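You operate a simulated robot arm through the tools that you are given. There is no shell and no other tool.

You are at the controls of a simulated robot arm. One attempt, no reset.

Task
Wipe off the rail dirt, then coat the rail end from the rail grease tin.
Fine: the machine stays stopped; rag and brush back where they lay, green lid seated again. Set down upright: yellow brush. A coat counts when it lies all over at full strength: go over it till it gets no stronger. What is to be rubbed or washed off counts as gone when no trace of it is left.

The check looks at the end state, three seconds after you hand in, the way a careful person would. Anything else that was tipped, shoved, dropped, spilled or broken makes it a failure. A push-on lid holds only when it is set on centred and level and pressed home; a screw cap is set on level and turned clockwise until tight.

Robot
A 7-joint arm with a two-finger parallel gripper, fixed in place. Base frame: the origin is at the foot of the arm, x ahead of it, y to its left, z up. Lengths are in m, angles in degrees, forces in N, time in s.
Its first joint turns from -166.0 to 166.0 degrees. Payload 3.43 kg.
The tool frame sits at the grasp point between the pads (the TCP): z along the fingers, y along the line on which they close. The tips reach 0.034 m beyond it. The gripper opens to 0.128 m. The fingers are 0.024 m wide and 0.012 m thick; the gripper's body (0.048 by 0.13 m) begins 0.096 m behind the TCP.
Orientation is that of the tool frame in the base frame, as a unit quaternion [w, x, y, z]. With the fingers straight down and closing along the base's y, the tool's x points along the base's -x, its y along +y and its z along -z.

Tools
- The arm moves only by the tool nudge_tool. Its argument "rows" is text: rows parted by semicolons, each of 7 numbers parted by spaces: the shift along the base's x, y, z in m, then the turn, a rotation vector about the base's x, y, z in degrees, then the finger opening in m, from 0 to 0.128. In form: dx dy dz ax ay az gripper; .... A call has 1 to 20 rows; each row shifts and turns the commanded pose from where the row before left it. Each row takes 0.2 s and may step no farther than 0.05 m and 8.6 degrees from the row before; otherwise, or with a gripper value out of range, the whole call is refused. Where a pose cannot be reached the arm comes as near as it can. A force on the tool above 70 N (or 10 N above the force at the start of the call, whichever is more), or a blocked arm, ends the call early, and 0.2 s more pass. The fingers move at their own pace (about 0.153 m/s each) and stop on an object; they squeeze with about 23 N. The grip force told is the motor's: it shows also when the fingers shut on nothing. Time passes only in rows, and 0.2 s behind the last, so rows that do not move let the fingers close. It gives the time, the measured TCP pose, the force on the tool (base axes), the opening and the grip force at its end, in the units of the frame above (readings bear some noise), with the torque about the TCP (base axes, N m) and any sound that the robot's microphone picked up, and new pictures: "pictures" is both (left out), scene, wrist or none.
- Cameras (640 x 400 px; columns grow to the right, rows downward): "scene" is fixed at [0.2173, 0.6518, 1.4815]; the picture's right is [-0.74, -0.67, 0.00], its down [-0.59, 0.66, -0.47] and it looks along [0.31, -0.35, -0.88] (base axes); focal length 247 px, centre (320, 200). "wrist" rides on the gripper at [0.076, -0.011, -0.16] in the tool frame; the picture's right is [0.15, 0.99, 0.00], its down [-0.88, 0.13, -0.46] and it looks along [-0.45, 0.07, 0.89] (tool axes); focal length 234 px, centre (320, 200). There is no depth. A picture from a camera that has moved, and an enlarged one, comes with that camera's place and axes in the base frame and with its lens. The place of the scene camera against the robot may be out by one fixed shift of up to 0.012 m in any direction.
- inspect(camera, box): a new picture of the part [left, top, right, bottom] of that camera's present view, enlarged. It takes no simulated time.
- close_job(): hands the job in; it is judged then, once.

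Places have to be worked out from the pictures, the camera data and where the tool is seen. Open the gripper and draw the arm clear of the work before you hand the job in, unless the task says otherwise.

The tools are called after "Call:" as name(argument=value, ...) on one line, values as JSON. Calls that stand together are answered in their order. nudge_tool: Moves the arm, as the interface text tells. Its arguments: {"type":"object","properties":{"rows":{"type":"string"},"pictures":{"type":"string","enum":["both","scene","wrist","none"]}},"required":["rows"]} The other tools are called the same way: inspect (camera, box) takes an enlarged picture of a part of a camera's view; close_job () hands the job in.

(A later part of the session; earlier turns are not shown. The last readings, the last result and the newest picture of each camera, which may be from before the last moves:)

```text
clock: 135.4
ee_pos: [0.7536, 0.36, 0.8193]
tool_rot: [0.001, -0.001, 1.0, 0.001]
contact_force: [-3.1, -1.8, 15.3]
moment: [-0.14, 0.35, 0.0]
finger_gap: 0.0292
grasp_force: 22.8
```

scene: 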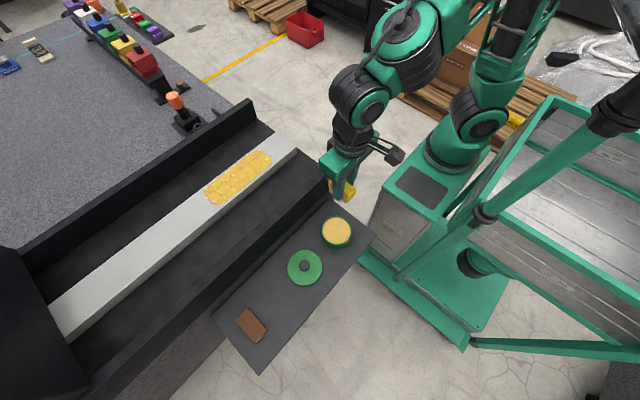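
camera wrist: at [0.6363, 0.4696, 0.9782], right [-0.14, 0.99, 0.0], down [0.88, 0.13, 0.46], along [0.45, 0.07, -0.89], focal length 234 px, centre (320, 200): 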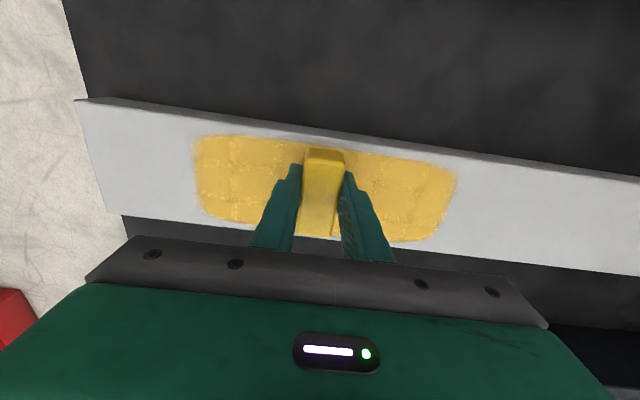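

Contact again (15 N). I sweep right along the far strip and look at the result.

Call:
nudge_tool(rows="0 0.0175 0.0002 0 0 0 0.012;0 0.0175 0 0 0 0 0.012;0 0.0175 0 0 0 0 0.012;0 0.0175 0 0 0 0 0.012;0 0.0175 0 0 0 0 0.012;0 0.0175 0 0 0 0 0.012;0 0.0175 0 0 0 0 0.012;0 0.0175 0 0 0 0 0.012", pictures="wrist")

Call:
inspect(camera="wrist", box=[160, 60, 480, 260])

```text
clock: 137.2
ee_pos: [0.7551, 0.4985, 0.8175]
tool_rot: [0.001, 0.002, 1.0, 0.0]
contact_force: [1.8, -4.4, 16.2]
moment: [-0.13, -0.1, 0.0]
finger_gap: 0.0293
grasp_force: 23.0
camera wrist: at [0.6788, 0.4883, 0.9771], right [-0.14, 0.99, 0.0], down [0.88, 0.13, 0.46], along [0.45, 0.07, -0.89], focal length 234 px, centre (320, 200)
```

wrist: 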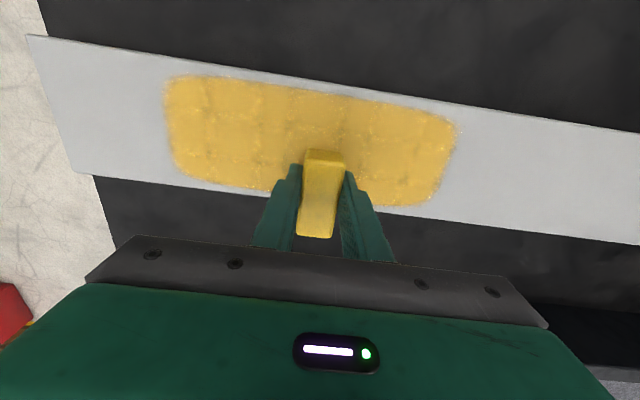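

```text
2.00 times, centred on (320, 160) of wrist
camera zoom: at [0.6788, 0.4883, 0.9771], right [-0.14, 0.99, 0.0], down [0.88, 0.13, 0.46], along [0.45, 0.07, -0.89], focal length 468 px, centre (320, 280)
```

zoom: 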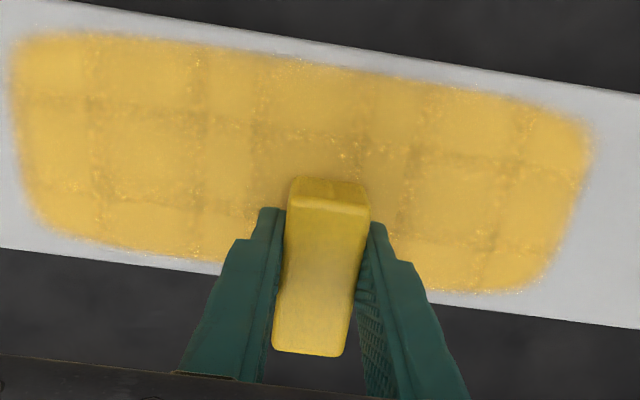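

It looks even. I continue this strip to the right end and come back.

Call:
nudge_tool(rows="0 0.0175 0.0002 0 0 0 0.012;0 0.0175 0 0 0 0 0.012;0 0.0175 0 0 0 0 0.012;0 0.0175 0 0 0 0 0.012;0 0.0175 0 0 0 0 0.012;0 0.0175 -0.0001 0 0 0 0.012;0 0.0155 -0.0001 0 0 0 0.012;0 0 0 0 0 0 0.012", pictures="none")

```text
clock: 139.0
ee_pos: [0.7574, 0.6225, 0.8163]
tool_rot: [0.0, 0.001, 1.0, -0.001]
contact_force: [0.2, -1.8, 6.1]
moment: [-0.03, -0.07, -0.04]
finger_gap: 0.0291
grasp_force: 22.6
```

Call:
nudge_tool(rows="0 -0.0175 0 0 0 0 0.012;0 -0.0175 0 0 0 0 0.012;0 -0.0175 0 0 0 0 0.012;0 -0.0175 0 0 0 0 0.012;0 -0.0175 0 0 0 0 0.012;0 -0.0175 0 0 0 0 0.012;0 -0.0175 0 0 0 0 0.012;0 -0.0175 0 0 0 0 0.012", pictures="wrist")

Call:
inspect(camera="wrist", box=[160, 60, 480, 260])

Call:
inspect(camera="scene", box=[180, 100, 310, 210])

```text
clock: 140.8
ee_pos: [0.755, 0.4805, 0.8175]
tool_rot: [0.0, -0.001, 1.0, 0.0]
contact_force: [-0.8, 0.2, -2.1]
moment: [-0.02, 0.0, -0.02]
finger_gap: 0.0293
grasp_force: 23.5
camera wrist: at [0.6788, 0.4687, 0.9782], right [-0.15, 0.99, 0.0], down [0.88, 0.13, 0.46], along [0.45, 0.07, -0.89], focal length 234 px, centre (320, 200)
```

wrist: 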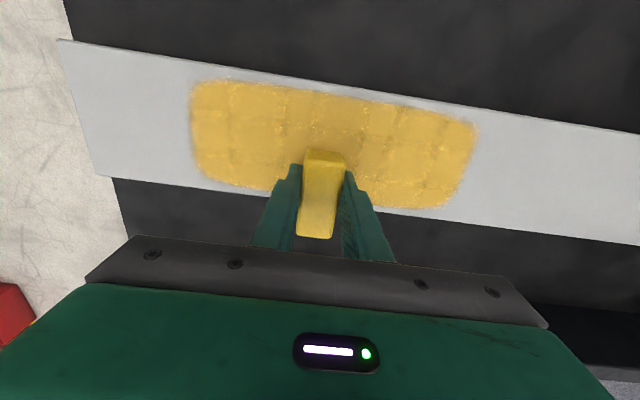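

```text
2.00 times, centred on (320, 160) of wrist
camera zoom: at [0.6788, 0.4687, 0.9782], right [-0.15, 0.99, 0.0], down [0.88, 0.13, 0.46], along [0.45, 0.07, -0.89], focal length 468 px, centre (320, 280)
```

zoom: 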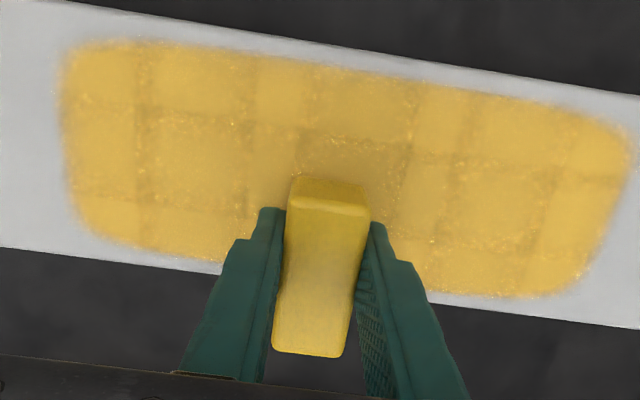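

```text
3.64 times, centred on (245, 155) of scene
camera zoom: at [0.2173, 0.6518, 1.4815], right [-0.74, -0.67, 0.0], down [-0.59, 0.66, -0.47], along [0.31, -0.35, -0.88], focal length 899 px, centre (593, 364)
```

zoom: 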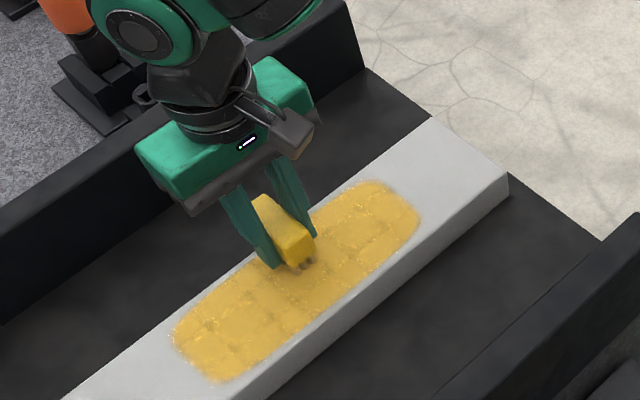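

The coat no longer seems to change. I lift the brush and look at the whole zone from above, unobstructed.

Call:
nudge_tool(rows="0 0 0.015 0 0 0 0.012;0 0 0.045 0 0 0 0.012;-0.03 -0.02 0.03 0 0 0 0.012;-0.045 0 0.015 0 0 0 0.012;-0.045 0 0 0 0 0 0.012;-0.02 0 0 0 0 0 0.012;0 0 0 0 0 0 0.012", pictures="both")

Call:
inspect(camera="wrist", box=[160, 120, 480, 320])

Call:
inspect(camera="scene", box=[190, 135, 290, 215])

```text
clock: 142.4
ee_pos: [0.6199, 0.4566, 0.9219]
tool_rot: [0.0, 0.001, 1.0, 0.0]
contact_force: [-0.5, 0.2, -1.5]
moment: [-0.01, 0.02, 0.01]
finger_gap: 0.0293
grasp_force: 23.6
camera wrist: at [0.5421, 0.4454, 1.0817], right [-0.15, 0.99, 0.0], down [0.88, 0.13, 0.46], along [0.45, 0.07, -0.89], focal length 234 px, centre (320, 200)
```

scene: 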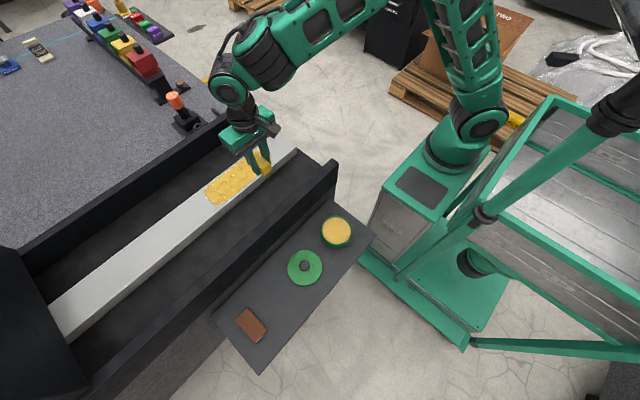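
wrist: 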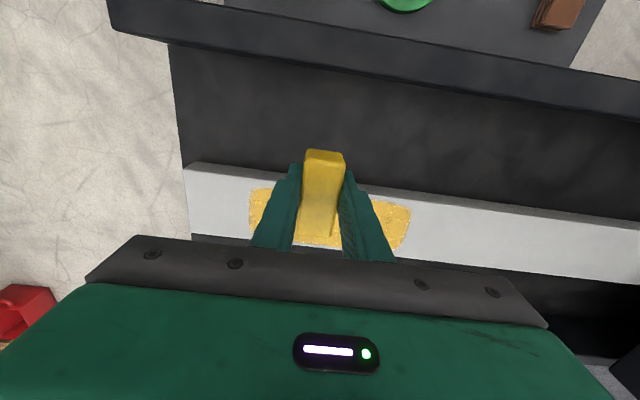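

```text
2.00 times, centred on (320, 220) of wrist
camera zoom: at [0.5421, 0.4454, 1.0817], right [-0.15, 0.99, 0.0], down [0.88, 0.13, 0.46], along [0.45, 0.07, -0.89], focal length 468 px, centre (320, 160)
```

zoom: 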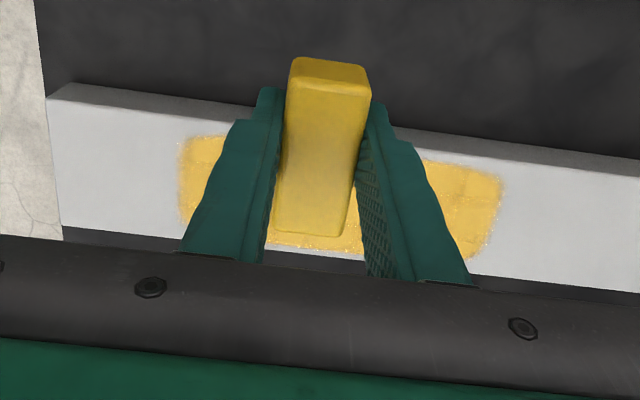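

```text
5.00 times, centred on (240, 175) of scene
camera zoom: at [0.2173, 0.6518, 1.4815], right [-0.74, -0.67, 0.0], down [-0.59, 0.66, -0.47], along [0.31, -0.35, -0.88], focal length 1236 px, centre (720, 325)
```

zoom: 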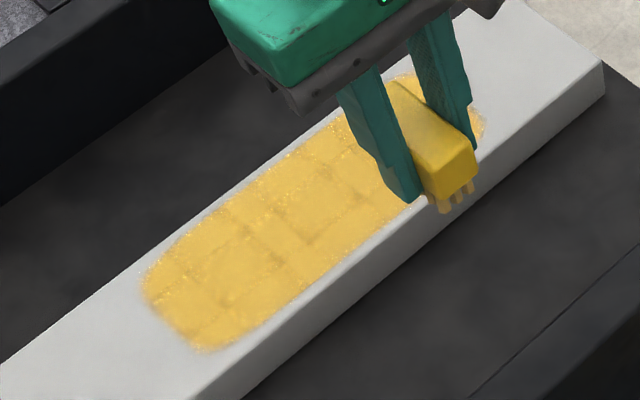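

The bristles still carry grease. I move back above the tin so I can compare the coat from the same viewpoint as after the first round.

Call:
nudge_tool(rows="-0.02 -0.005 0.045 0 0 0 0.012;-0.044 -0.0115 0.004 0 0 0 0.012;-0.044 -0.0115 0 0 0 0 0.012;-0.044 -0.0115 0 0 0 0 0.012;-0.044 -0.0115 0 0 0 0 0.012;-0.044 -0.0115 0 0 0 0 0.012;0 0 0 0 0 0 0.012", pictures="scene")

Call:
inspect(camera="scene", box=[170, 120, 300, 210])

Call:
inspect(camera="scene", box=[200, 145, 280, 207])

```text
clock: 144.0
ee_pos: [0.3772, 0.3956, 0.9717]
tool_rot: [-0.001, 0.001, 1.0, 0.001]
contact_force: [0.6, 0.1, -1.1]
moment: [0.0, 0.01, 0.01]
finger_gap: 0.0294
grasp_force: 22.3
```

scene: 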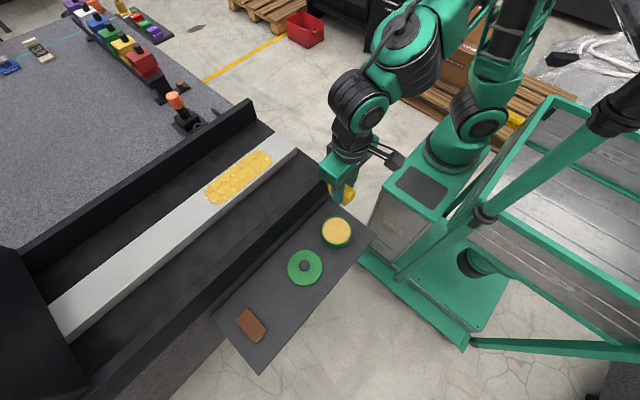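

```text
4.44 times, centred on (235, 165) of scene
camera zoom: at [0.2173, 0.6518, 1.4815], right [-0.74, -0.67, 0.0], down [-0.59, 0.66, -0.47], along [0.31, -0.35, -0.88], focal length 1099 px, centre (698, 356)
```

zoom: 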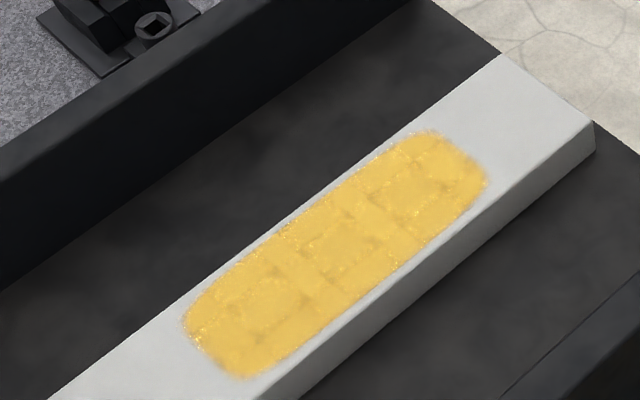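

```text
6.45 times, centred on (240, 176) of scene
camera zoom: at [0.2173, 0.6518, 1.4815], right [-0.74, -0.67, 0.0], down [-0.59, 0.66, -0.47], along [0.31, -0.35, -0.88], focal length 1595 px, centre (836, 355)
```

zoom: 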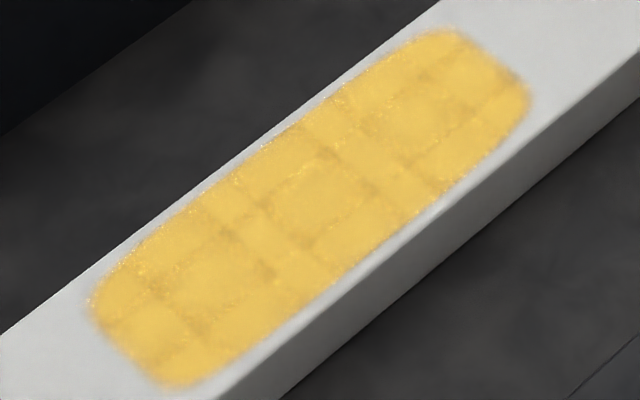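

The coat looks identical to the view after the first round, so it is at full strength everywhere. Now I return the brush: carry it over its spot and restore the original +5.8° yaw.

Call:
nudge_tool(rows="-0.0008 0.0402 -0.012 0 0 0 0.012;-0.0008 0.0402 -0.017 0 0 0 0.012;-0.0008 0.0402 -0.017 0 0 0 0.012;-0.0008 0.0402 -0.017 0 0 0 0.012;-0.0008 0.0402 -0.017 0 0 0 0.012;-0.0008 0.0402 -0.017 0 0 0 0.012;-0.0008 0.0402 -0.017 0 0 5.8 0.012;0 0 0 0 0 0 0.012", pictures="both")

Call:
inspect(camera="wrist", box=[220, 90, 420, 250])

Call:
inspect(camera="scene", box=[220, 230, 340, 340])

```text
clock: 145.8
ee_pos: [0.3723, 0.6809, 0.8569]
tool_rot: [0.0, -0.05, 0.999, 0.0]
contact_force: [-0.3, 0.7, -0.5]
moment: [0.01, -0.01, 0.04]
finger_gap: 0.0293
grasp_force: 22.3
camera wrist: at [0.2974, 0.6615, 1.0174], right [-0.24, 0.97, 0.0], down [0.86, 0.22, 0.46], along [0.44, 0.11, -0.89], focal length 234 px, centre (320, 200)
```

scene: 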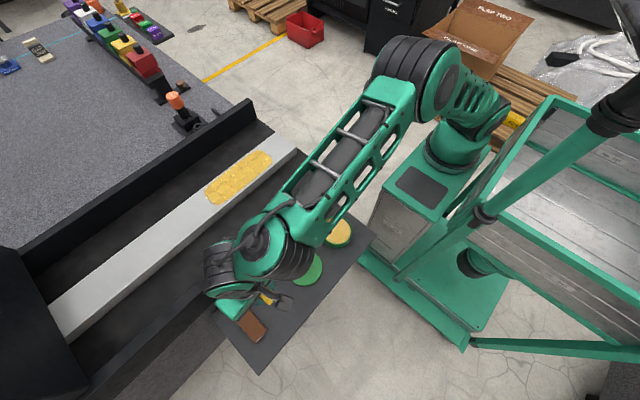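
wrist: 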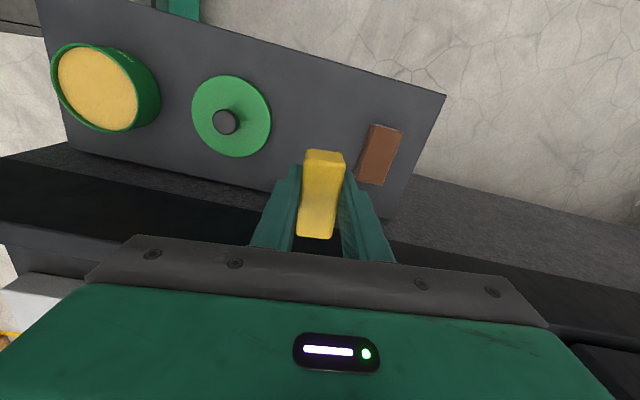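

```text
2.50 times, centred on (320, 170) of wrist
camera zoom: at [0.2974, 0.6615, 1.0174], right [-0.24, 0.97, 0.0], down [0.86, 0.22, 0.46], along [0.44, 0.11, -0.89], focal length 585 px, centre (320, 275)
```

zoom: 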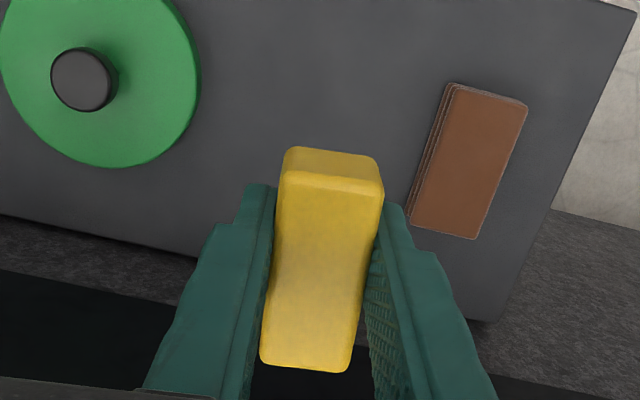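

```text
3.64 times, centred on (280, 285) of scene
camera zoom: at [0.2173, 0.6518, 1.4815], right [-0.74, -0.67, 0.0], down [-0.59, 0.66, -0.47], along [0.31, -0.35, -0.88], focal length 899 px, centre (466, -109)
```

zoom: 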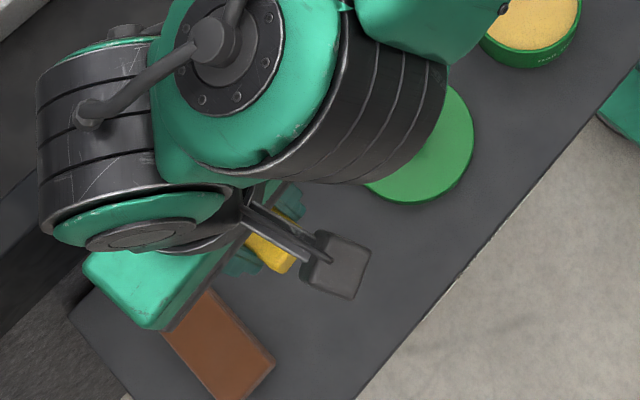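

The brush is aligned at +5.7° yaw. I correct y by −4 mm and descend near the tray.

Call:
nudge_tool(rows="0 -0.004 -0.04 0 0 0 0.012;0 0 -0.045 0 0 0 0.012;0 0 -0.045 0 0 0 0.012;0 0 -0.022 0 0 0 0.012;0 0 0 0 0 0 0.012", pictures="wrist")

Call:
inspect(camera="wrist", box=[220, 90, 460, 270])

```text
clock: 147.0
ee_pos: [0.3707, 0.6759, 0.7045]
tool_rot: [0.0, -0.05, 0.999, -0.001]
contact_force: [0.3, 0.5, -1.3]
moment: [0.0, 0.01, -0.02]
finger_gap: 0.0292
grasp_force: 22.9
camera wrist: at [0.2963, 0.6567, 0.8657], right [-0.24, 0.97, 0.0], down [0.86, 0.22, 0.46], along [0.44, 0.11, -0.89], focal length 234 px, centre (320, 200)
```

wrist: 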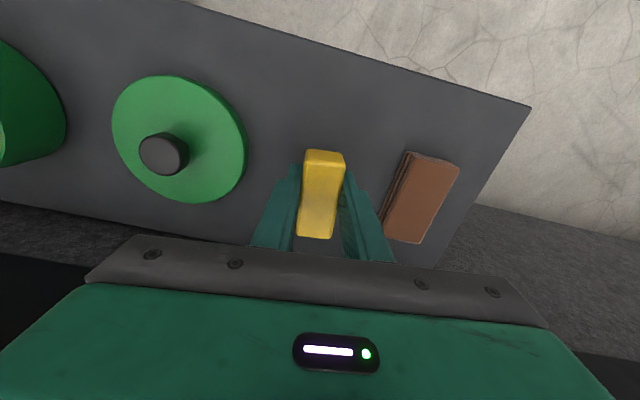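

```text
2.22 times, centred on (340, 180) of wrist
camera zoom: at [0.2963, 0.6567, 0.8657], right [-0.24, 0.97, 0.0], down [0.86, 0.22, 0.46], along [0.44, 0.11, -0.89], focal length 520 px, centre (276, 244)
```

zoom: 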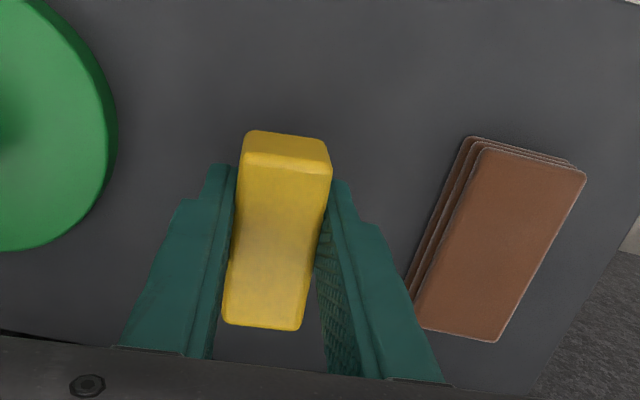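

The brush centre projects to about (0.374, 0.676), matching its original spot within 2 mm. I lower in small steps to the tray.

Call:
nudge_tool(rows="-0.001 0.001 -0.005 0 0 0 0.012;0 0 -0.005 0 0 0 0.012;0 0 -0.003 0 0 0 0.012;0 0 0 0 0 0 0.012", pictures="none")

```text
clock: 148.0
ee_pos: [0.3696, 0.6763, 0.6929]
tool_rot: [0.0, -0.05, 0.999, 0.0]
contact_force: [-0.7, -0.7, -0.7]
moment: [0.02, -0.05, -0.04]
finger_gap: 0.029
grasp_force: 22.8
```

Call:
nudge_tool(rows="0.001 0 -0.0015 0 0 0 0.012;0 0 -0.0015 0 0 0 0.012;0 0 0 0 0 0 0.012", pictures="none")

```text
clock: 148.8
ee_pos: [0.3701, 0.6759, 0.6893]
tool_rot: [0.0, -0.049, 0.999, 0.0]
contact_force: [0.0, 0.0, -0.3]
moment: [0.02, -0.01, -0.03]
finger_gap: 0.0293
grasp_force: 22.7
```

Call:
nudge_tool(rows="0.001 0.001 -0.0015 0 0 0 0.012;0 0 0 0 0 0 0.012", pictures="none")

```text
clock: 149.4
ee_pos: [0.3708, 0.6772, 0.6877]
tool_rot: [0.0, -0.05, 0.999, 0.0]
contact_force: [-0.3, -0.3, -0.1]
moment: [-0.01, 0.02, 0.0]
finger_gap: 0.0292
grasp_force: 22.9
```

Call:
nudge_tool(rows="0 0 -0.0012 0 0 0 0.012;0 0 0 0 0 0 0.012", pictures="none")

```text
clock: 150.0
ee_pos: [0.3719, 0.677, 0.6883]
tool_rot: [0.0, -0.05, 0.999, 0.0]
contact_force: [0.2, 0.2, -0.8]
moment: [0.0, -0.01, 0.0]
finger_gap: 0.0291
grasp_force: 22.9
```

Call:
nudge_tool(rows="0 0 -0.0012 0 0 0 0.012;0 0 0 0 0 0 0.012", pictures="none")

```text
clock: 150.6
ee_pos: [0.3716, 0.6765, 0.6877]
tool_rot: [0.0, -0.05, 0.999, 0.001]
contact_force: [-1.3, -5.0, 14.7]
moment: [-0.21, -0.24, -0.05]
finger_gap: 0.029
grasp_force: 23.2
```

The bristles stand on the tray. I ease up 0.7 mm, open the fingers, and lift straight up.

Call:
nudge_tool(rows="0 0 0.0007 0 0 0 0.012;0 0 0 0 0 0 0.04;0 0 0 0 0 0 0.06;0 0 0 0 0 0 0.06;0 0 0.01 0 0 0 0.06;0 0 0.03 0 0 0 0.06;0 0 0.045 0 0 0 0.06;0 0 0.045 0 0 0 0.06;0 0 0 0 0 0 0.06", pictures="both")

Call:
inspect(camera="wrist", box=[230, 80, 450, 220])

```text
clock: 152.6
ee_pos: [0.3704, 0.6772, 0.8154]
tool_rot: [0.0, -0.051, 0.999, 0.0]
contact_force: [0.3, -0.1, 0.1]
moment: [-0.01, 0.02, 0.0]
finger_gap: 0.0602
grasp_force: 0.0
camera wrist: at [0.296, 0.6582, 0.9762], right [-0.24, 0.97, 0.0], down [0.86, 0.22, 0.46], along [0.44, 0.11, -0.89], focal length 234 px, centre (320, 200)
```

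scene: 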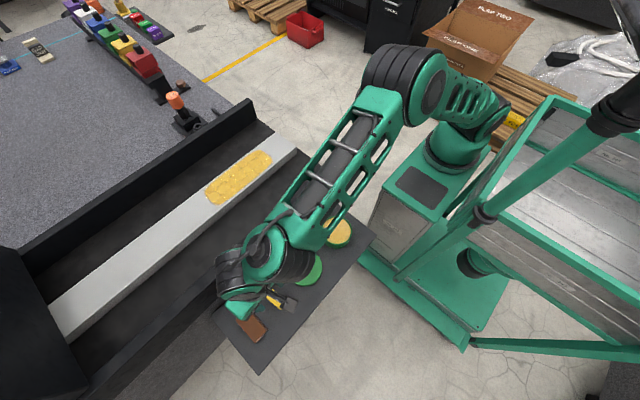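
wrist: 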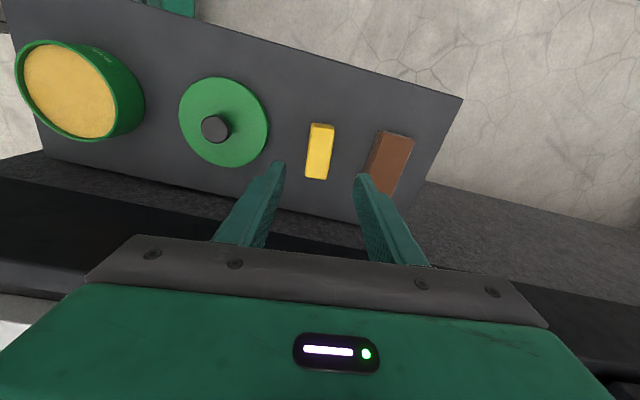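

```text
2.86 times, centred on (340, 150) of wrist
camera zoom: at [0.296, 0.6582, 0.9762], right [-0.24, 0.97, 0.0], down [0.86, 0.22, 0.46], along [0.44, 0.11, -0.89], focal length 669 px, centre (263, 343)
```

zoom: 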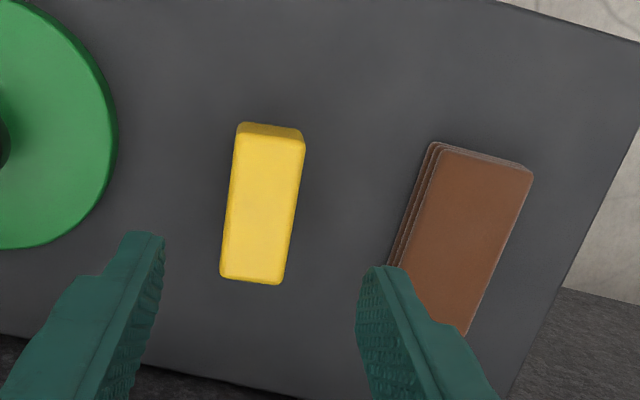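

The brush stands upright at about (0.375, 0.677), within 3 mm of its original spot. Next the lid: I turn the gripper back square and move above the knob at (0.380, 0.553).

Call:
nudge_tool(rows="0.0033 -0.0415 -0.005 0 0 -5.8 0.06;0.0033 -0.0415 -0.005 0 0 0 0.06;0.0033 -0.0415 -0.005 0 0 0 0.06;0 0 0 0 0 0 0.06", pictures="wrist")

Call:
inspect(camera="wrist", box=[230, 80, 410, 220])

```text
clock: 153.6
ee_pos: [0.3811, 0.5509, 0.8019]
tool_rot: [0.0, 0.0, 1.0, 0.001]
contact_force: [0.4, 0.0, 0.8]
moment: [0.02, -0.01, -0.03]
finger_gap: 0.0597
grasp_force: 0.0
camera wrist: at [0.3058, 0.5402, 0.9629], right [-0.15, 0.99, 0.0], down [0.88, 0.13, 0.46], along [0.45, 0.07, -0.89], focal length 234 px, centre (320, 200)
```

wrist: 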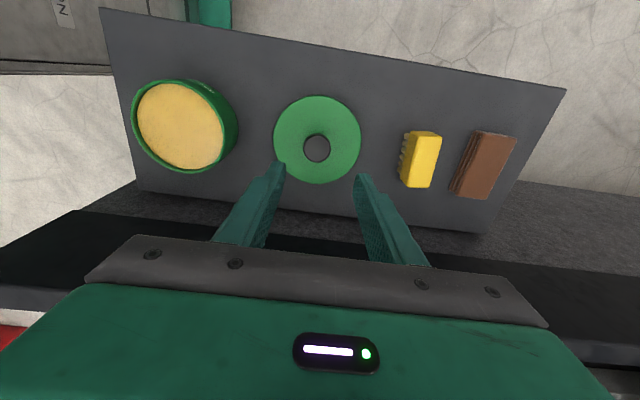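

```text
2.86 times, centred on (320, 150) of wrist
camera zoom: at [0.3058, 0.5402, 0.9629], right [-0.15, 0.99, 0.0], down [0.88, 0.13, 0.46], along [0.45, 0.07, -0.89], focal length 669 px, centre (320, 343)
```

zoom: 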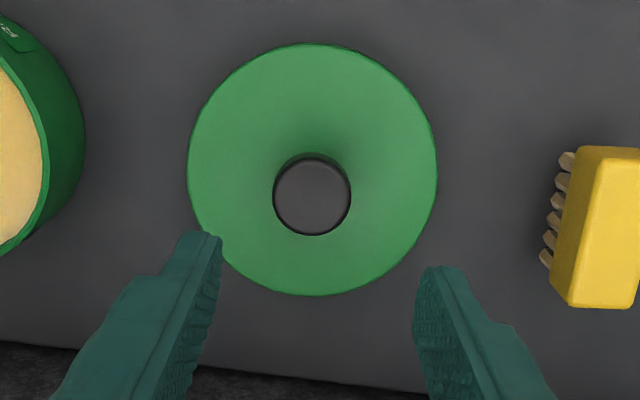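

The knob now appears at about (0.382, 0.549). I descend closer to refine.

Call:
nudge_tool(rows="0 -0.0015 -0.03 0 0 0 0.06;0 0 -0.03 0 0 0 0.06;0 0 -0.015 0 0 0 0.06;0 0 0 0 0 0 0.06", pictures="wrist")

Call:
inspect(camera="wrist", box=[230, 100, 410, 240])

```text
clock: 154.6
ee_pos: [0.3796, 0.5501, 0.7252]
tool_rot: [0.0, 0.001, 1.0, 0.0]
contact_force: [-0.5, -0.2, 0.1]
moment: [0.0, -0.01, 0.0]
finger_gap: 0.06
grasp_force: 0.1
camera wrist: at [0.3043, 0.5389, 0.886], right [-0.15, 0.99, 0.0], down [0.88, 0.13, 0.46], along [0.45, 0.07, -0.89], focal length 234 px, centre (320, 200)
```

wrist: 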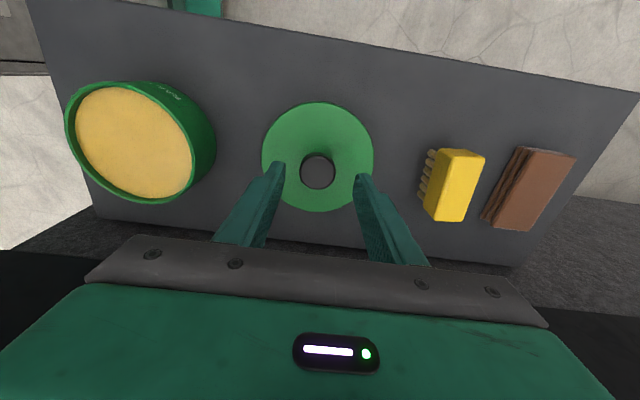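

```text
2.86 times, centred on (320, 170) of wrist
camera zoom: at [0.3043, 0.5389, 0.886], right [-0.15, 0.99, 0.0], down [0.88, 0.13, 0.46], along [0.45, 0.07, -0.89], focal length 669 px, centre (320, 286)
```

zoom: 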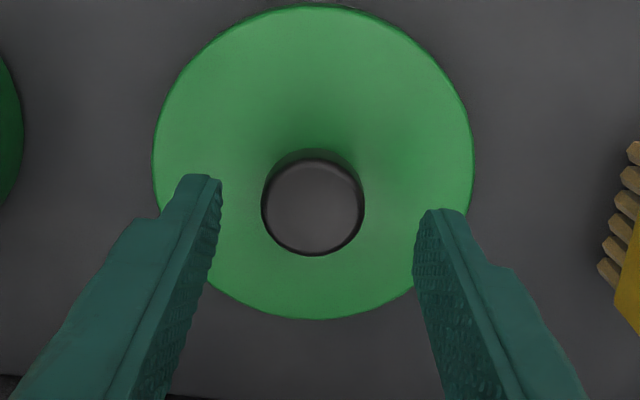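

The knob is at (0.3827, 0.5484). I align (TCP to 0.381, 0.548) and descend to the previous grip height relative to the lid.

Call:
nudge_tool(rows="0.0015 -0.0018 -0.012 0 0 0 0.055;0 0 -0.012 0 0 0 0.055;0 0 -0.006 0 0 0 0.055;0 0 -0.002 0 0 0 0.055;0 0 0 0 0 0 0.055", pictures="none")

```text
clock: 155.8
ee_pos: [0.3825, 0.5478, 0.6958]
tool_rot: [0.0, 0.001, 1.0, 0.0]
contact_force: [0.1, -0.2, 0.3]
moment: [-0.02, 0.01, -0.02]
finger_gap: 0.0551
grasp_force: 0.0
```

Call:
nudge_tool(rows="-0.001 0 -0.002 0 0 0 0.055;0 0 -0.0015 0 0 0 0.055;0 0 0 0 0 0 0.055", pictures="wrist")

Call:
inspect(camera="wrist", box=[230, 110, 410, 250])

```text
clock: 156.6
ee_pos: [0.3822, 0.5502, 0.6898]
tool_rot: [0.0, 0.001, 1.0, 0.0]
contact_force: [0.1, 0.2, -0.4]
moment: [0.01, 0.0, -0.01]
finger_gap: 0.0552
grasp_force: 0.1
camera wrist: at [0.3058, 0.5377, 0.8508], right [-0.15, 0.99, 0.0], down [0.88, 0.13, 0.46], along [0.45, 0.07, -0.89], focal length 234 px, centre (320, 200)
```

wrist: 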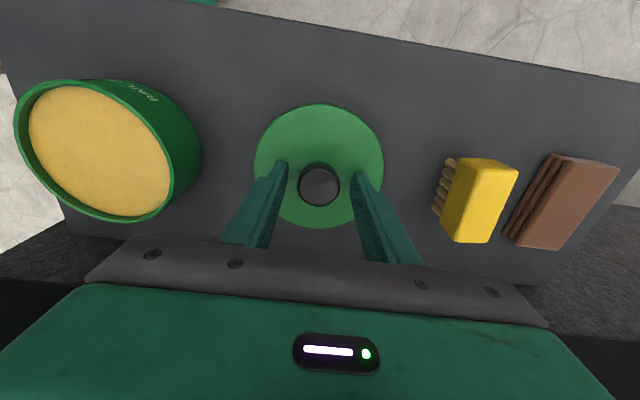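

```text
2.86 times, centred on (320, 180) of wrist
camera zoom: at [0.3058, 0.5377, 0.8508], right [-0.15, 0.99, 0.0], down [0.88, 0.13, 0.46], along [0.45, 0.07, -0.89], focal length 669 px, centre (320, 257)
```

zoom: 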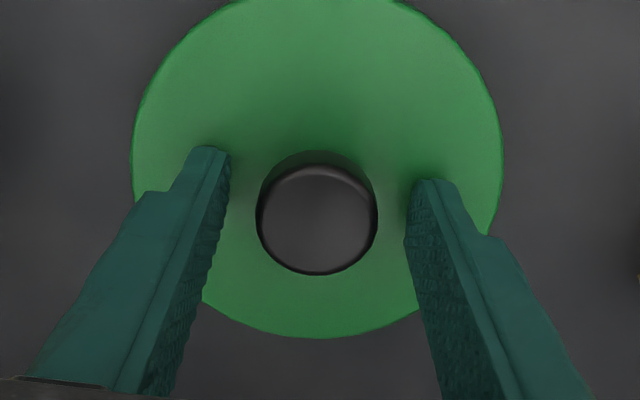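

The knob sits between the fingers just as at the first grip. I close.

Call:
nudge_tool(rows="0 0 0 0 0 0 0.03;0 0 0 0 0 0 0.02;0 0 0 0 0 0 0.015;0 0 0 0 0 0 0.015", pictures="wrist")

Call:
inspect(camera="wrist", box=[230, 90, 410, 250])

```text
clock: 157.6
ee_pos: [0.3831, 0.5491, 0.6915]
tool_rot: [0.0, 0.0, 1.0, 0.0]
contact_force: [-0.2, -0.2, -0.2]
moment: [-0.02, -0.02, 0.01]
finger_gap: 0.0326
grasp_force: 22.9
camera wrist: at [0.3058, 0.5377, 0.8508], right [-0.15, 0.99, 0.0], down [0.88, 0.13, 0.46], along [0.45, 0.07, -0.89], focal length 234 px, centre (320, 200)
```

wrist: 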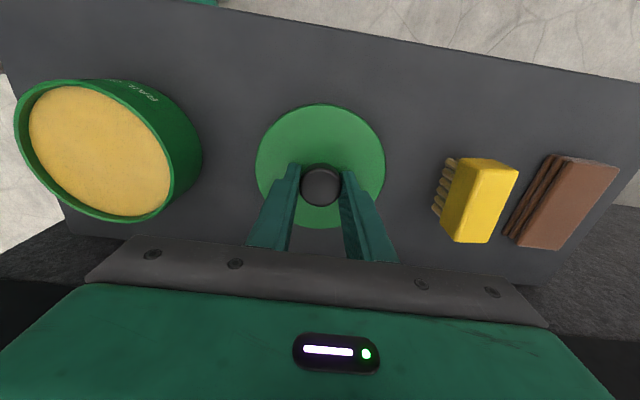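

```text
2.50 times, centred on (320, 170) of wrist
camera zoom: at [0.3058, 0.5377, 0.8508], right [-0.15, 0.99, 0.0], down [0.88, 0.13, 0.46], along [0.45, 0.07, -0.89], focal length 585 px, centre (320, 275)
```

zoom: 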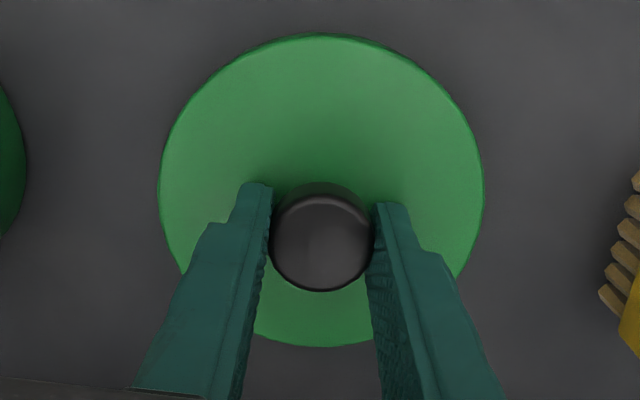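

Gripped, in the same relative position as before (within 1 mm). I lift the lid and carry it above the tin.

Call:
nudge_tool(rows="0 0 0.015 0 0 0 0.015;0 0 0.04 0 0 0 0.015;0 0 0.045 0 0 0 0.015;0 0 0.03 0 0 0 0.015;-0.0004 -0.0399 0 0 0 0 0.015;-0.0004 -0.0399 0 0 0 0 0.015;-0.0004 -0.0399 0 0 0 0 0.015;-0.0004 -0.0399 0 0 0 0 0.015;0 0 0 0 0 0 0.015;0 0 0 0 0 0 0.015", pictures="both")

Call:
inspect(camera="scene", box=[290, 180, 390, 260])

Call:
inspect(camera="wrist", box=[230, 80, 410, 250])

```text
clock: 159.8
ee_pos: [0.3817, 0.3894, 0.8207]
tool_rot: [0.0, 0.001, 1.0, -0.001]
contact_force: [0.8, -0.6, -0.6]
moment: [-0.02, 0.02, -0.05]
finger_gap: 0.0324
grasp_force: 23.1
camera wrist: at [0.3051, 0.3774, 0.9817], right [-0.15, 0.99, 0.0], down [0.88, 0.13, 0.46], along [0.45, 0.07, -0.89], focal length 234 px, centre (320, 200)
```

scene: 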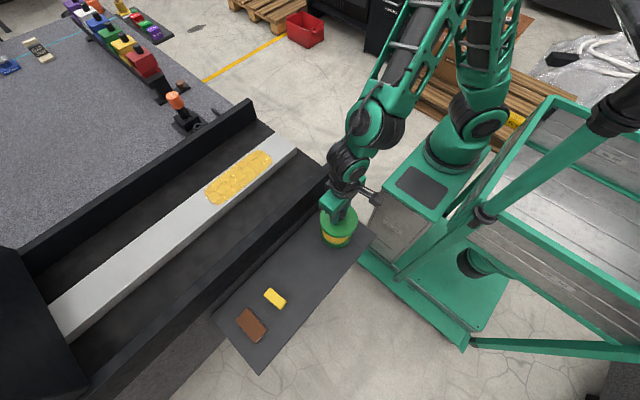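
wrist: 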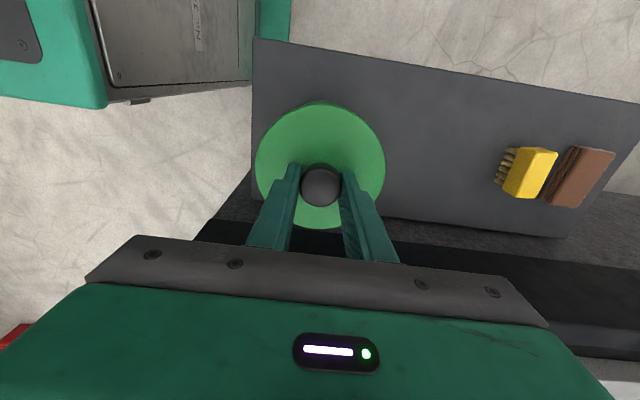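

```text
5.00 times, centred on (340, 220) of scene
camera zoom: at [0.2173, 0.6518, 1.4815], right [-0.74, -0.67, 0.0], down [-0.59, 0.66, -0.47], along [0.31, -0.35, -0.88], focal length 1236 px, centre (220, 100)
```

zoom: 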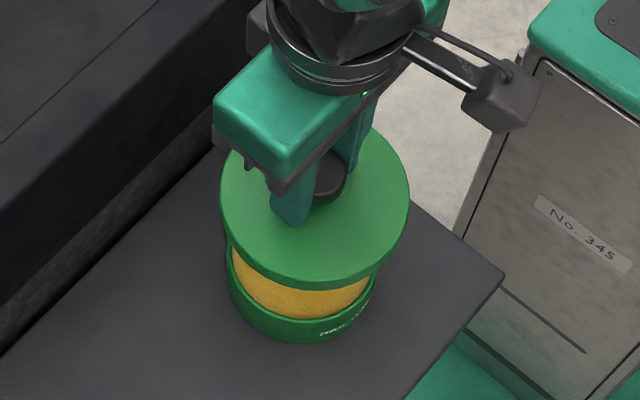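

```text
2.35 times, centred on (320, 165) of wrist
camera zoom: at [0.3051, 0.3774, 0.9817], right [-0.15, 0.99, 0.0], down [0.88, 0.13, 0.46], along [0.45, 0.07, -0.89], focal length 551 px, centre (320, 282)
```

zoom: 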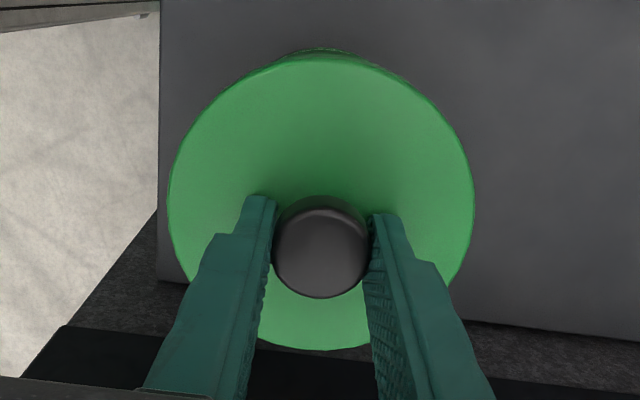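

The lid hangs level over the tin. I take another pose reading to average out noise before the final descent.

Call:
nudge_tool(rows="0 0 -0.02 0 0 0 0.015;0 0 -0.02 0 0 0 0.015;0 0 0 0 0 0 0.015", pictures="wrist")

Call:
nudge_tool(rows="0 0 0 0 0 0 0.015", pictures="none")

Call:
inspect(camera="scene", box=[290, 180, 390, 260])

Call:
inspect(camera="wrist", box=[230, 80, 410, 250])

```text
clock: 160.6
ee_pos: [0.3791, 0.3896, 0.7793]
tool_rot: [0.0, 0.0, 1.0, 0.0]
contact_force: [-0.6, 0.2, 0.2]
moment: [0.01, 0.01, -0.01]
finger_gap: 0.0328
grasp_force: 23.5
camera wrist: at [0.3036, 0.3773, 0.94], right [-0.15, 0.99, 0.0], down [0.88, 0.13, 0.46], along [0.45, 0.07, -0.89], focal length 234 px, centre (320, 200)
```

wrist: 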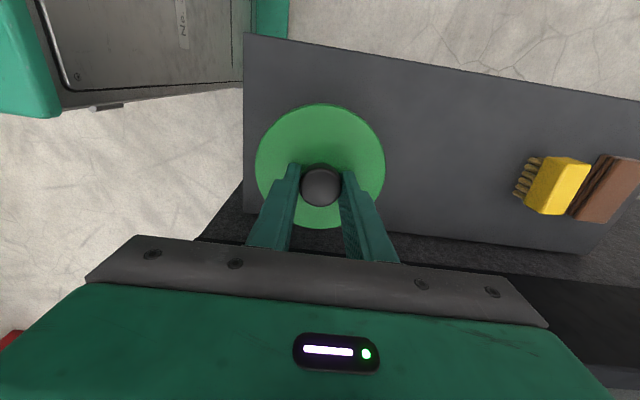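

```text
clock: 161.0
ee_pos: [0.3804, 0.3883, 0.7792]
tool_rot: [-0.001, 0.001, 1.0, 0.001]
contact_force: [-0.9, -0.6, -0.6]
moment: [-0.01, 0.02, 0.03]
finger_gap: 0.0325
grasp_force: 23.2
```

```text
5.00 times, centred on (340, 220) of scene
camera zoom: at [0.2173, 0.6518, 1.4815], right [-0.74, -0.67, 0.0], down [-0.59, 0.66, -0.47], along [0.31, -0.35, -0.88], focal length 1236 px, centre (220, 100)
```

zoom: 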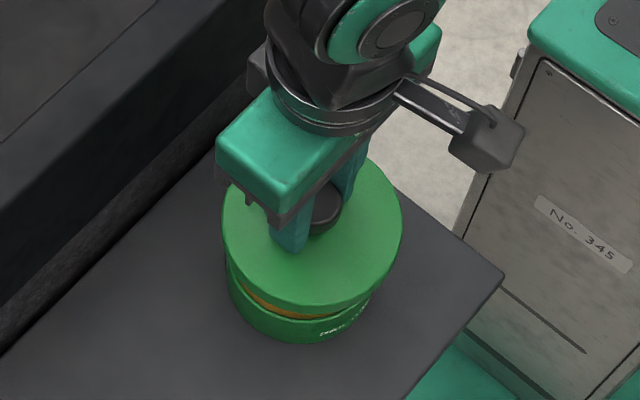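

```text
2.35 times, centred on (320, 165) of wrist
camera zoom: at [0.3037, 0.3774, 0.9402], right [-0.15, 0.99, 0.0], down [0.88, 0.13, 0.46], along [0.45, 0.07, -0.89], focal length 551 px, centre (320, 282)
```

zoom: 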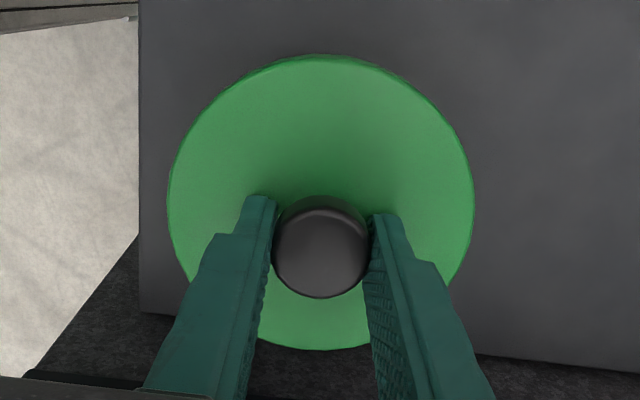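

TCP averages (0.3797, 0.389), right on the seating position. I lower towards the rim in decreasing steps.

Call:
nudge_tool(rows="0 0.0003 -0.015 0 0 0 0.015;0 0 -0.015 0 0 0 0.015;0 0 -0.006 0 0 0 0.015;0 0 0 0 0 0 0.015", pictures="none")

Call:
inspect(camera="scene", box=[290, 180, 390, 260])

```text
clock: 162.0
ee_pos: [0.3812, 0.3898, 0.7449]
tool_rot: [-0.001, 0.0, 1.0, 0.0]
contact_force: [-0.7, -0.1, -0.2]
moment: [-0.02, -0.01, -0.01]
finger_gap: 0.0326
grasp_force: 23.3
```

```text
5.00 times, centred on (340, 220) of scene
camera zoom: at [0.2173, 0.6518, 1.4815], right [-0.74, -0.67, 0.0], down [-0.59, 0.66, -0.47], along [0.31, -0.35, -0.88], focal length 1236 px, centre (220, 100)
```

zoom: 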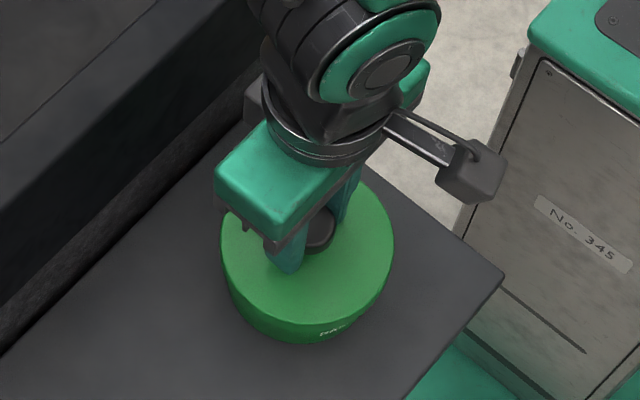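

No contact yet at z 0.745. I continue in 2 mm steps.

Call:
nudge_tool(rows="0 0 -0.002 0 0 0 0.015;0 0 -0.002 0 0 0 0.015;0 0 -0.002 0 0 0 0.015;0 0 0 0 0 0 0.015", pictures="none")

```text
clock: 163.0
ee_pos: [0.3791, 0.3904, 0.7381]
tool_rot: [0.0, 0.0, 1.0, 0.001]
contact_force: [0.7, -0.4, 1.3]
moment: [-0.01, 0.01, -0.04]
finger_gap: 0.0326
grasp_force: 22.9
```

Call:
nudge_tool(rows="0 -0.0004 -0.002 0 0 0 0.015;0 0 -0.002 0 0 0 0.015;0 0 0 0 0 0 0.015", pictures="none")

```text
clock: 163.8
ee_pos: [0.3798, 0.3884, 0.7352]
tool_rot: [0.001, 0.0, 1.0, 0.001]
contact_force: [-0.8, -0.7, 0.2]
moment: [0.02, 0.05, -0.03]
finger_gap: 0.0326
grasp_force: 23.4
```

Call:
nudge_tool(rows="0 0 -0.0015 0 0 0 0.015;0 0 -0.0015 0 0 0 0.015;0 0 0 0 0 0 0.015", pictures="none")

```text
clock: 164.6
ee_pos: [0.3795, 0.388, 0.7318]
tool_rot: [0.0, 0.001, 1.0, 0.0]
contact_force: [0.1, -0.7, -1.0]
moment: [-0.01, 0.04, 0.0]
finger_gap: 0.0324
grasp_force: 22.7
```

Call:
nudge_tool(rows="0 0.0006 -0.001 0 0 0 0.015;0 0 0 0 0 0 0.015", pictures="none")

```text
clock: 165.2
ee_pos: [0.3799, 0.3905, 0.7311]
tool_rot: [0.0, 0.001, 1.0, 0.0]
contact_force: [0.4, 0.4, -0.8]
moment: [-0.02, 0.0, -0.01]
finger_gap: 0.0327
grasp_force: 23.4
```

Call:
nudge_tool(rows="0 0 -0.001 0 0 0 0.015;0 0 0 0 0 0 0.015", pictures="none")

```text
clock: 165.8
ee_pos: [0.3798, 0.3894, 0.7297]
tool_rot: [0.0, 0.0, 1.0, 0.0]
contact_force: [-0.4, -0.5, -0.2]
moment: [0.0, -0.05, 0.02]
finger_gap: 0.0328
grasp_force: 23.2
```

Call:
nudge_tool(rows="0 0 -0.001 0 0 0 0.015;0 0 0 0 0 0 0.015", pictures="none")

```text
clock: 166.4
ee_pos: [0.3796, 0.3894, 0.7294]
tool_rot: [0.0, 0.001, 1.0, 0.001]
contact_force: [0.8, -0.1, -0.8]
moment: [-0.02, 0.02, 0.03]
finger_gap: 0.0327
grasp_force: 23.0
```

Call:
nudge_tool(rows="0 0 -0.001 0 0 0 0.015;0 0 0 0 0 0 0.015", pictures="wrist")

Call:
inspect(camera="scene", box=[300, 190, 380, 260])

```text
clock: 167.0
ee_pos: [0.3804, 0.3899, 0.7292]
tool_rot: [0.0, 0.0, 1.0, 0.001]
contact_force: [0.6, -1.1, 6.6]
moment: [-0.04, 0.05, 0.0]
finger_gap: 0.0328
grasp_force: 22.8
camera wrist: at [0.3036, 0.3779, 0.8885], right [-0.15, 0.99, 0.0], down [0.88, 0.13, 0.46], along [0.45, 0.07, -0.89], focal length 234 px, centre (320, 200)
```

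wrist: 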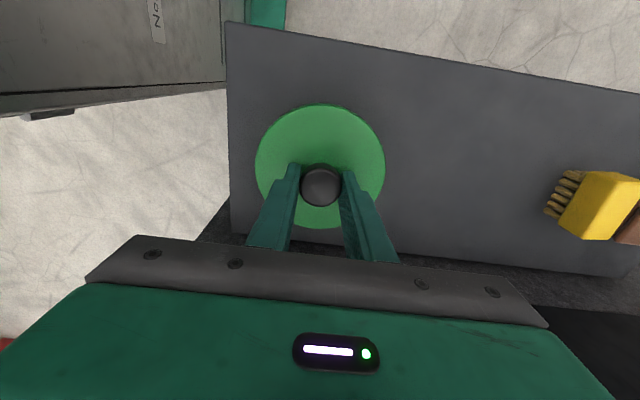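

```text
5.71 times, centred on (340, 225) of scene
camera zoom: at [0.2173, 0.6518, 1.4815], right [-0.74, -0.67, 0.0], down [-0.59, 0.66, -0.47], along [0.31, -0.35, -0.88], focal length 1413 px, centre (206, 57)
```

zoom: 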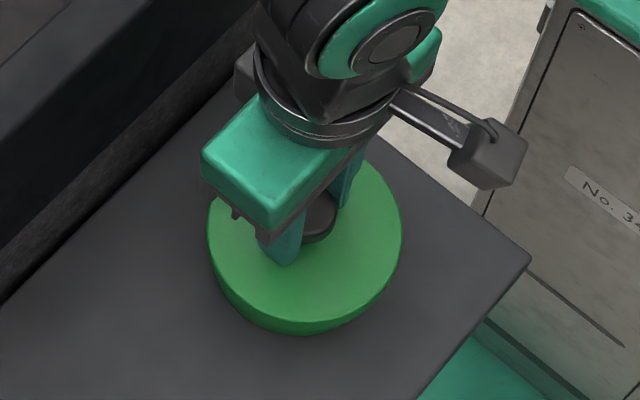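

The lid touches the rim (6.6 N) at the original seating height. I now press it home with increasing force, keeping it level.

Call:
nudge_tool(rows="0 0 -0.001 0 0 0 0.015;0 0 -0.001 0 0 0 0.015;0 0 0 0 0 0 0.015", pictures="none")

```text
clock: 167.8
ee_pos: [0.38, 0.3902, 0.7272]
tool_rot: [0.001, 0.001, 1.0, 0.002]
contact_force: [0.8, -7.0, 57.0]
moment: [-0.48, 0.1, 0.02]
finger_gap: 0.0327
grasp_force: 23.1
```

57 N reached at z 0.727. I relieve, open the fingers and lift to look at how the lid sits.

Call:
nudge_tool(rows="0 0 0.001 0 0 0 0.015;0 0 0.0005 0 0 0 0.015;0 0 0 0 0 0 0.04;0 0 0 0 0 0 0.055;0 0 0 0 0 0 0.055;0 0 0.01 0 0 0 0.055;0 0 0.03 0 0 0 0.055;0 0 0.04 0 0 0 0.055;0 0 0.04 0 0 0 0.055;0 0 0 0 0 0 0.055", pictures="both")

Call:
inspect(camera="scene", box=[300, 190, 380, 260])

Call:
inspect(camera="wrist", box=[230, 70, 410, 220])

```text
clock: 170.0
ee_pos: [0.3795, 0.389, 0.849]
tool_rot: [0.001, -0.001, 1.0, 0.001]
contact_force: [-0.1, -0.1, 0.0]
moment: [0.01, 0.02, -0.01]
finger_gap: 0.0548
grasp_force: 0.0
camera wrist: at [0.3036, 0.377, 1.009], right [-0.15, 0.99, 0.0], down [0.88, 0.13, 0.46], along [0.45, 0.07, -0.89], focal length 234 px, centre (320, 200)
```

scene: 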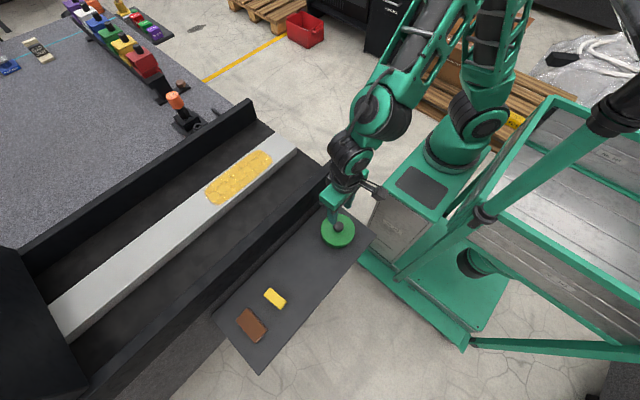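
wrist: 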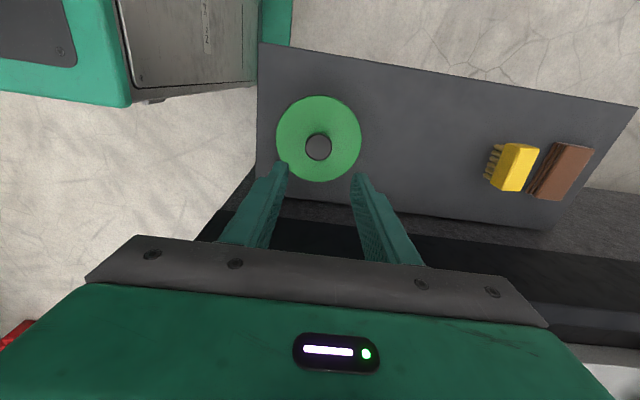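

```text
5.71 times, centred on (340, 225) of scene
camera zoom: at [0.2173, 0.6518, 1.4815], right [-0.74, -0.67, 0.0], down [-0.59, 0.66, -0.47], along [0.31, -0.35, -0.88], focal length 1413 px, centre (206, 57)
```

zoom: 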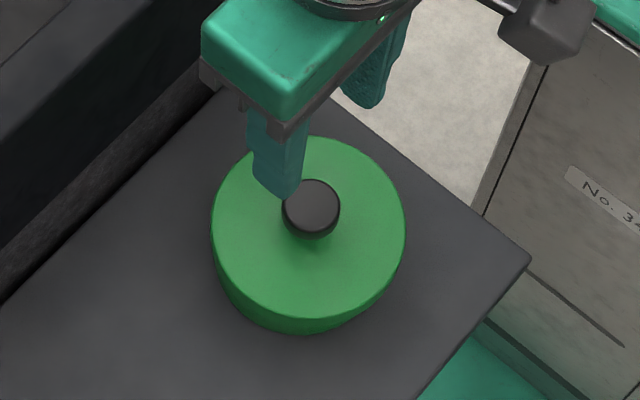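

```text
2.67 times, centred on (320, 145) of wrist
camera zoom: at [0.3036, 0.377, 1.009], right [-0.15, 0.99, 0.0], down [0.88, 0.13, 0.46], along [0.45, 0.07, -0.89], focal length 624 px, centre (320, 347)
```

zoom: 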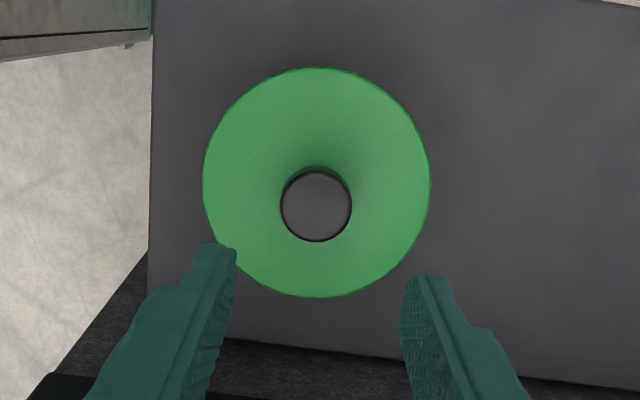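

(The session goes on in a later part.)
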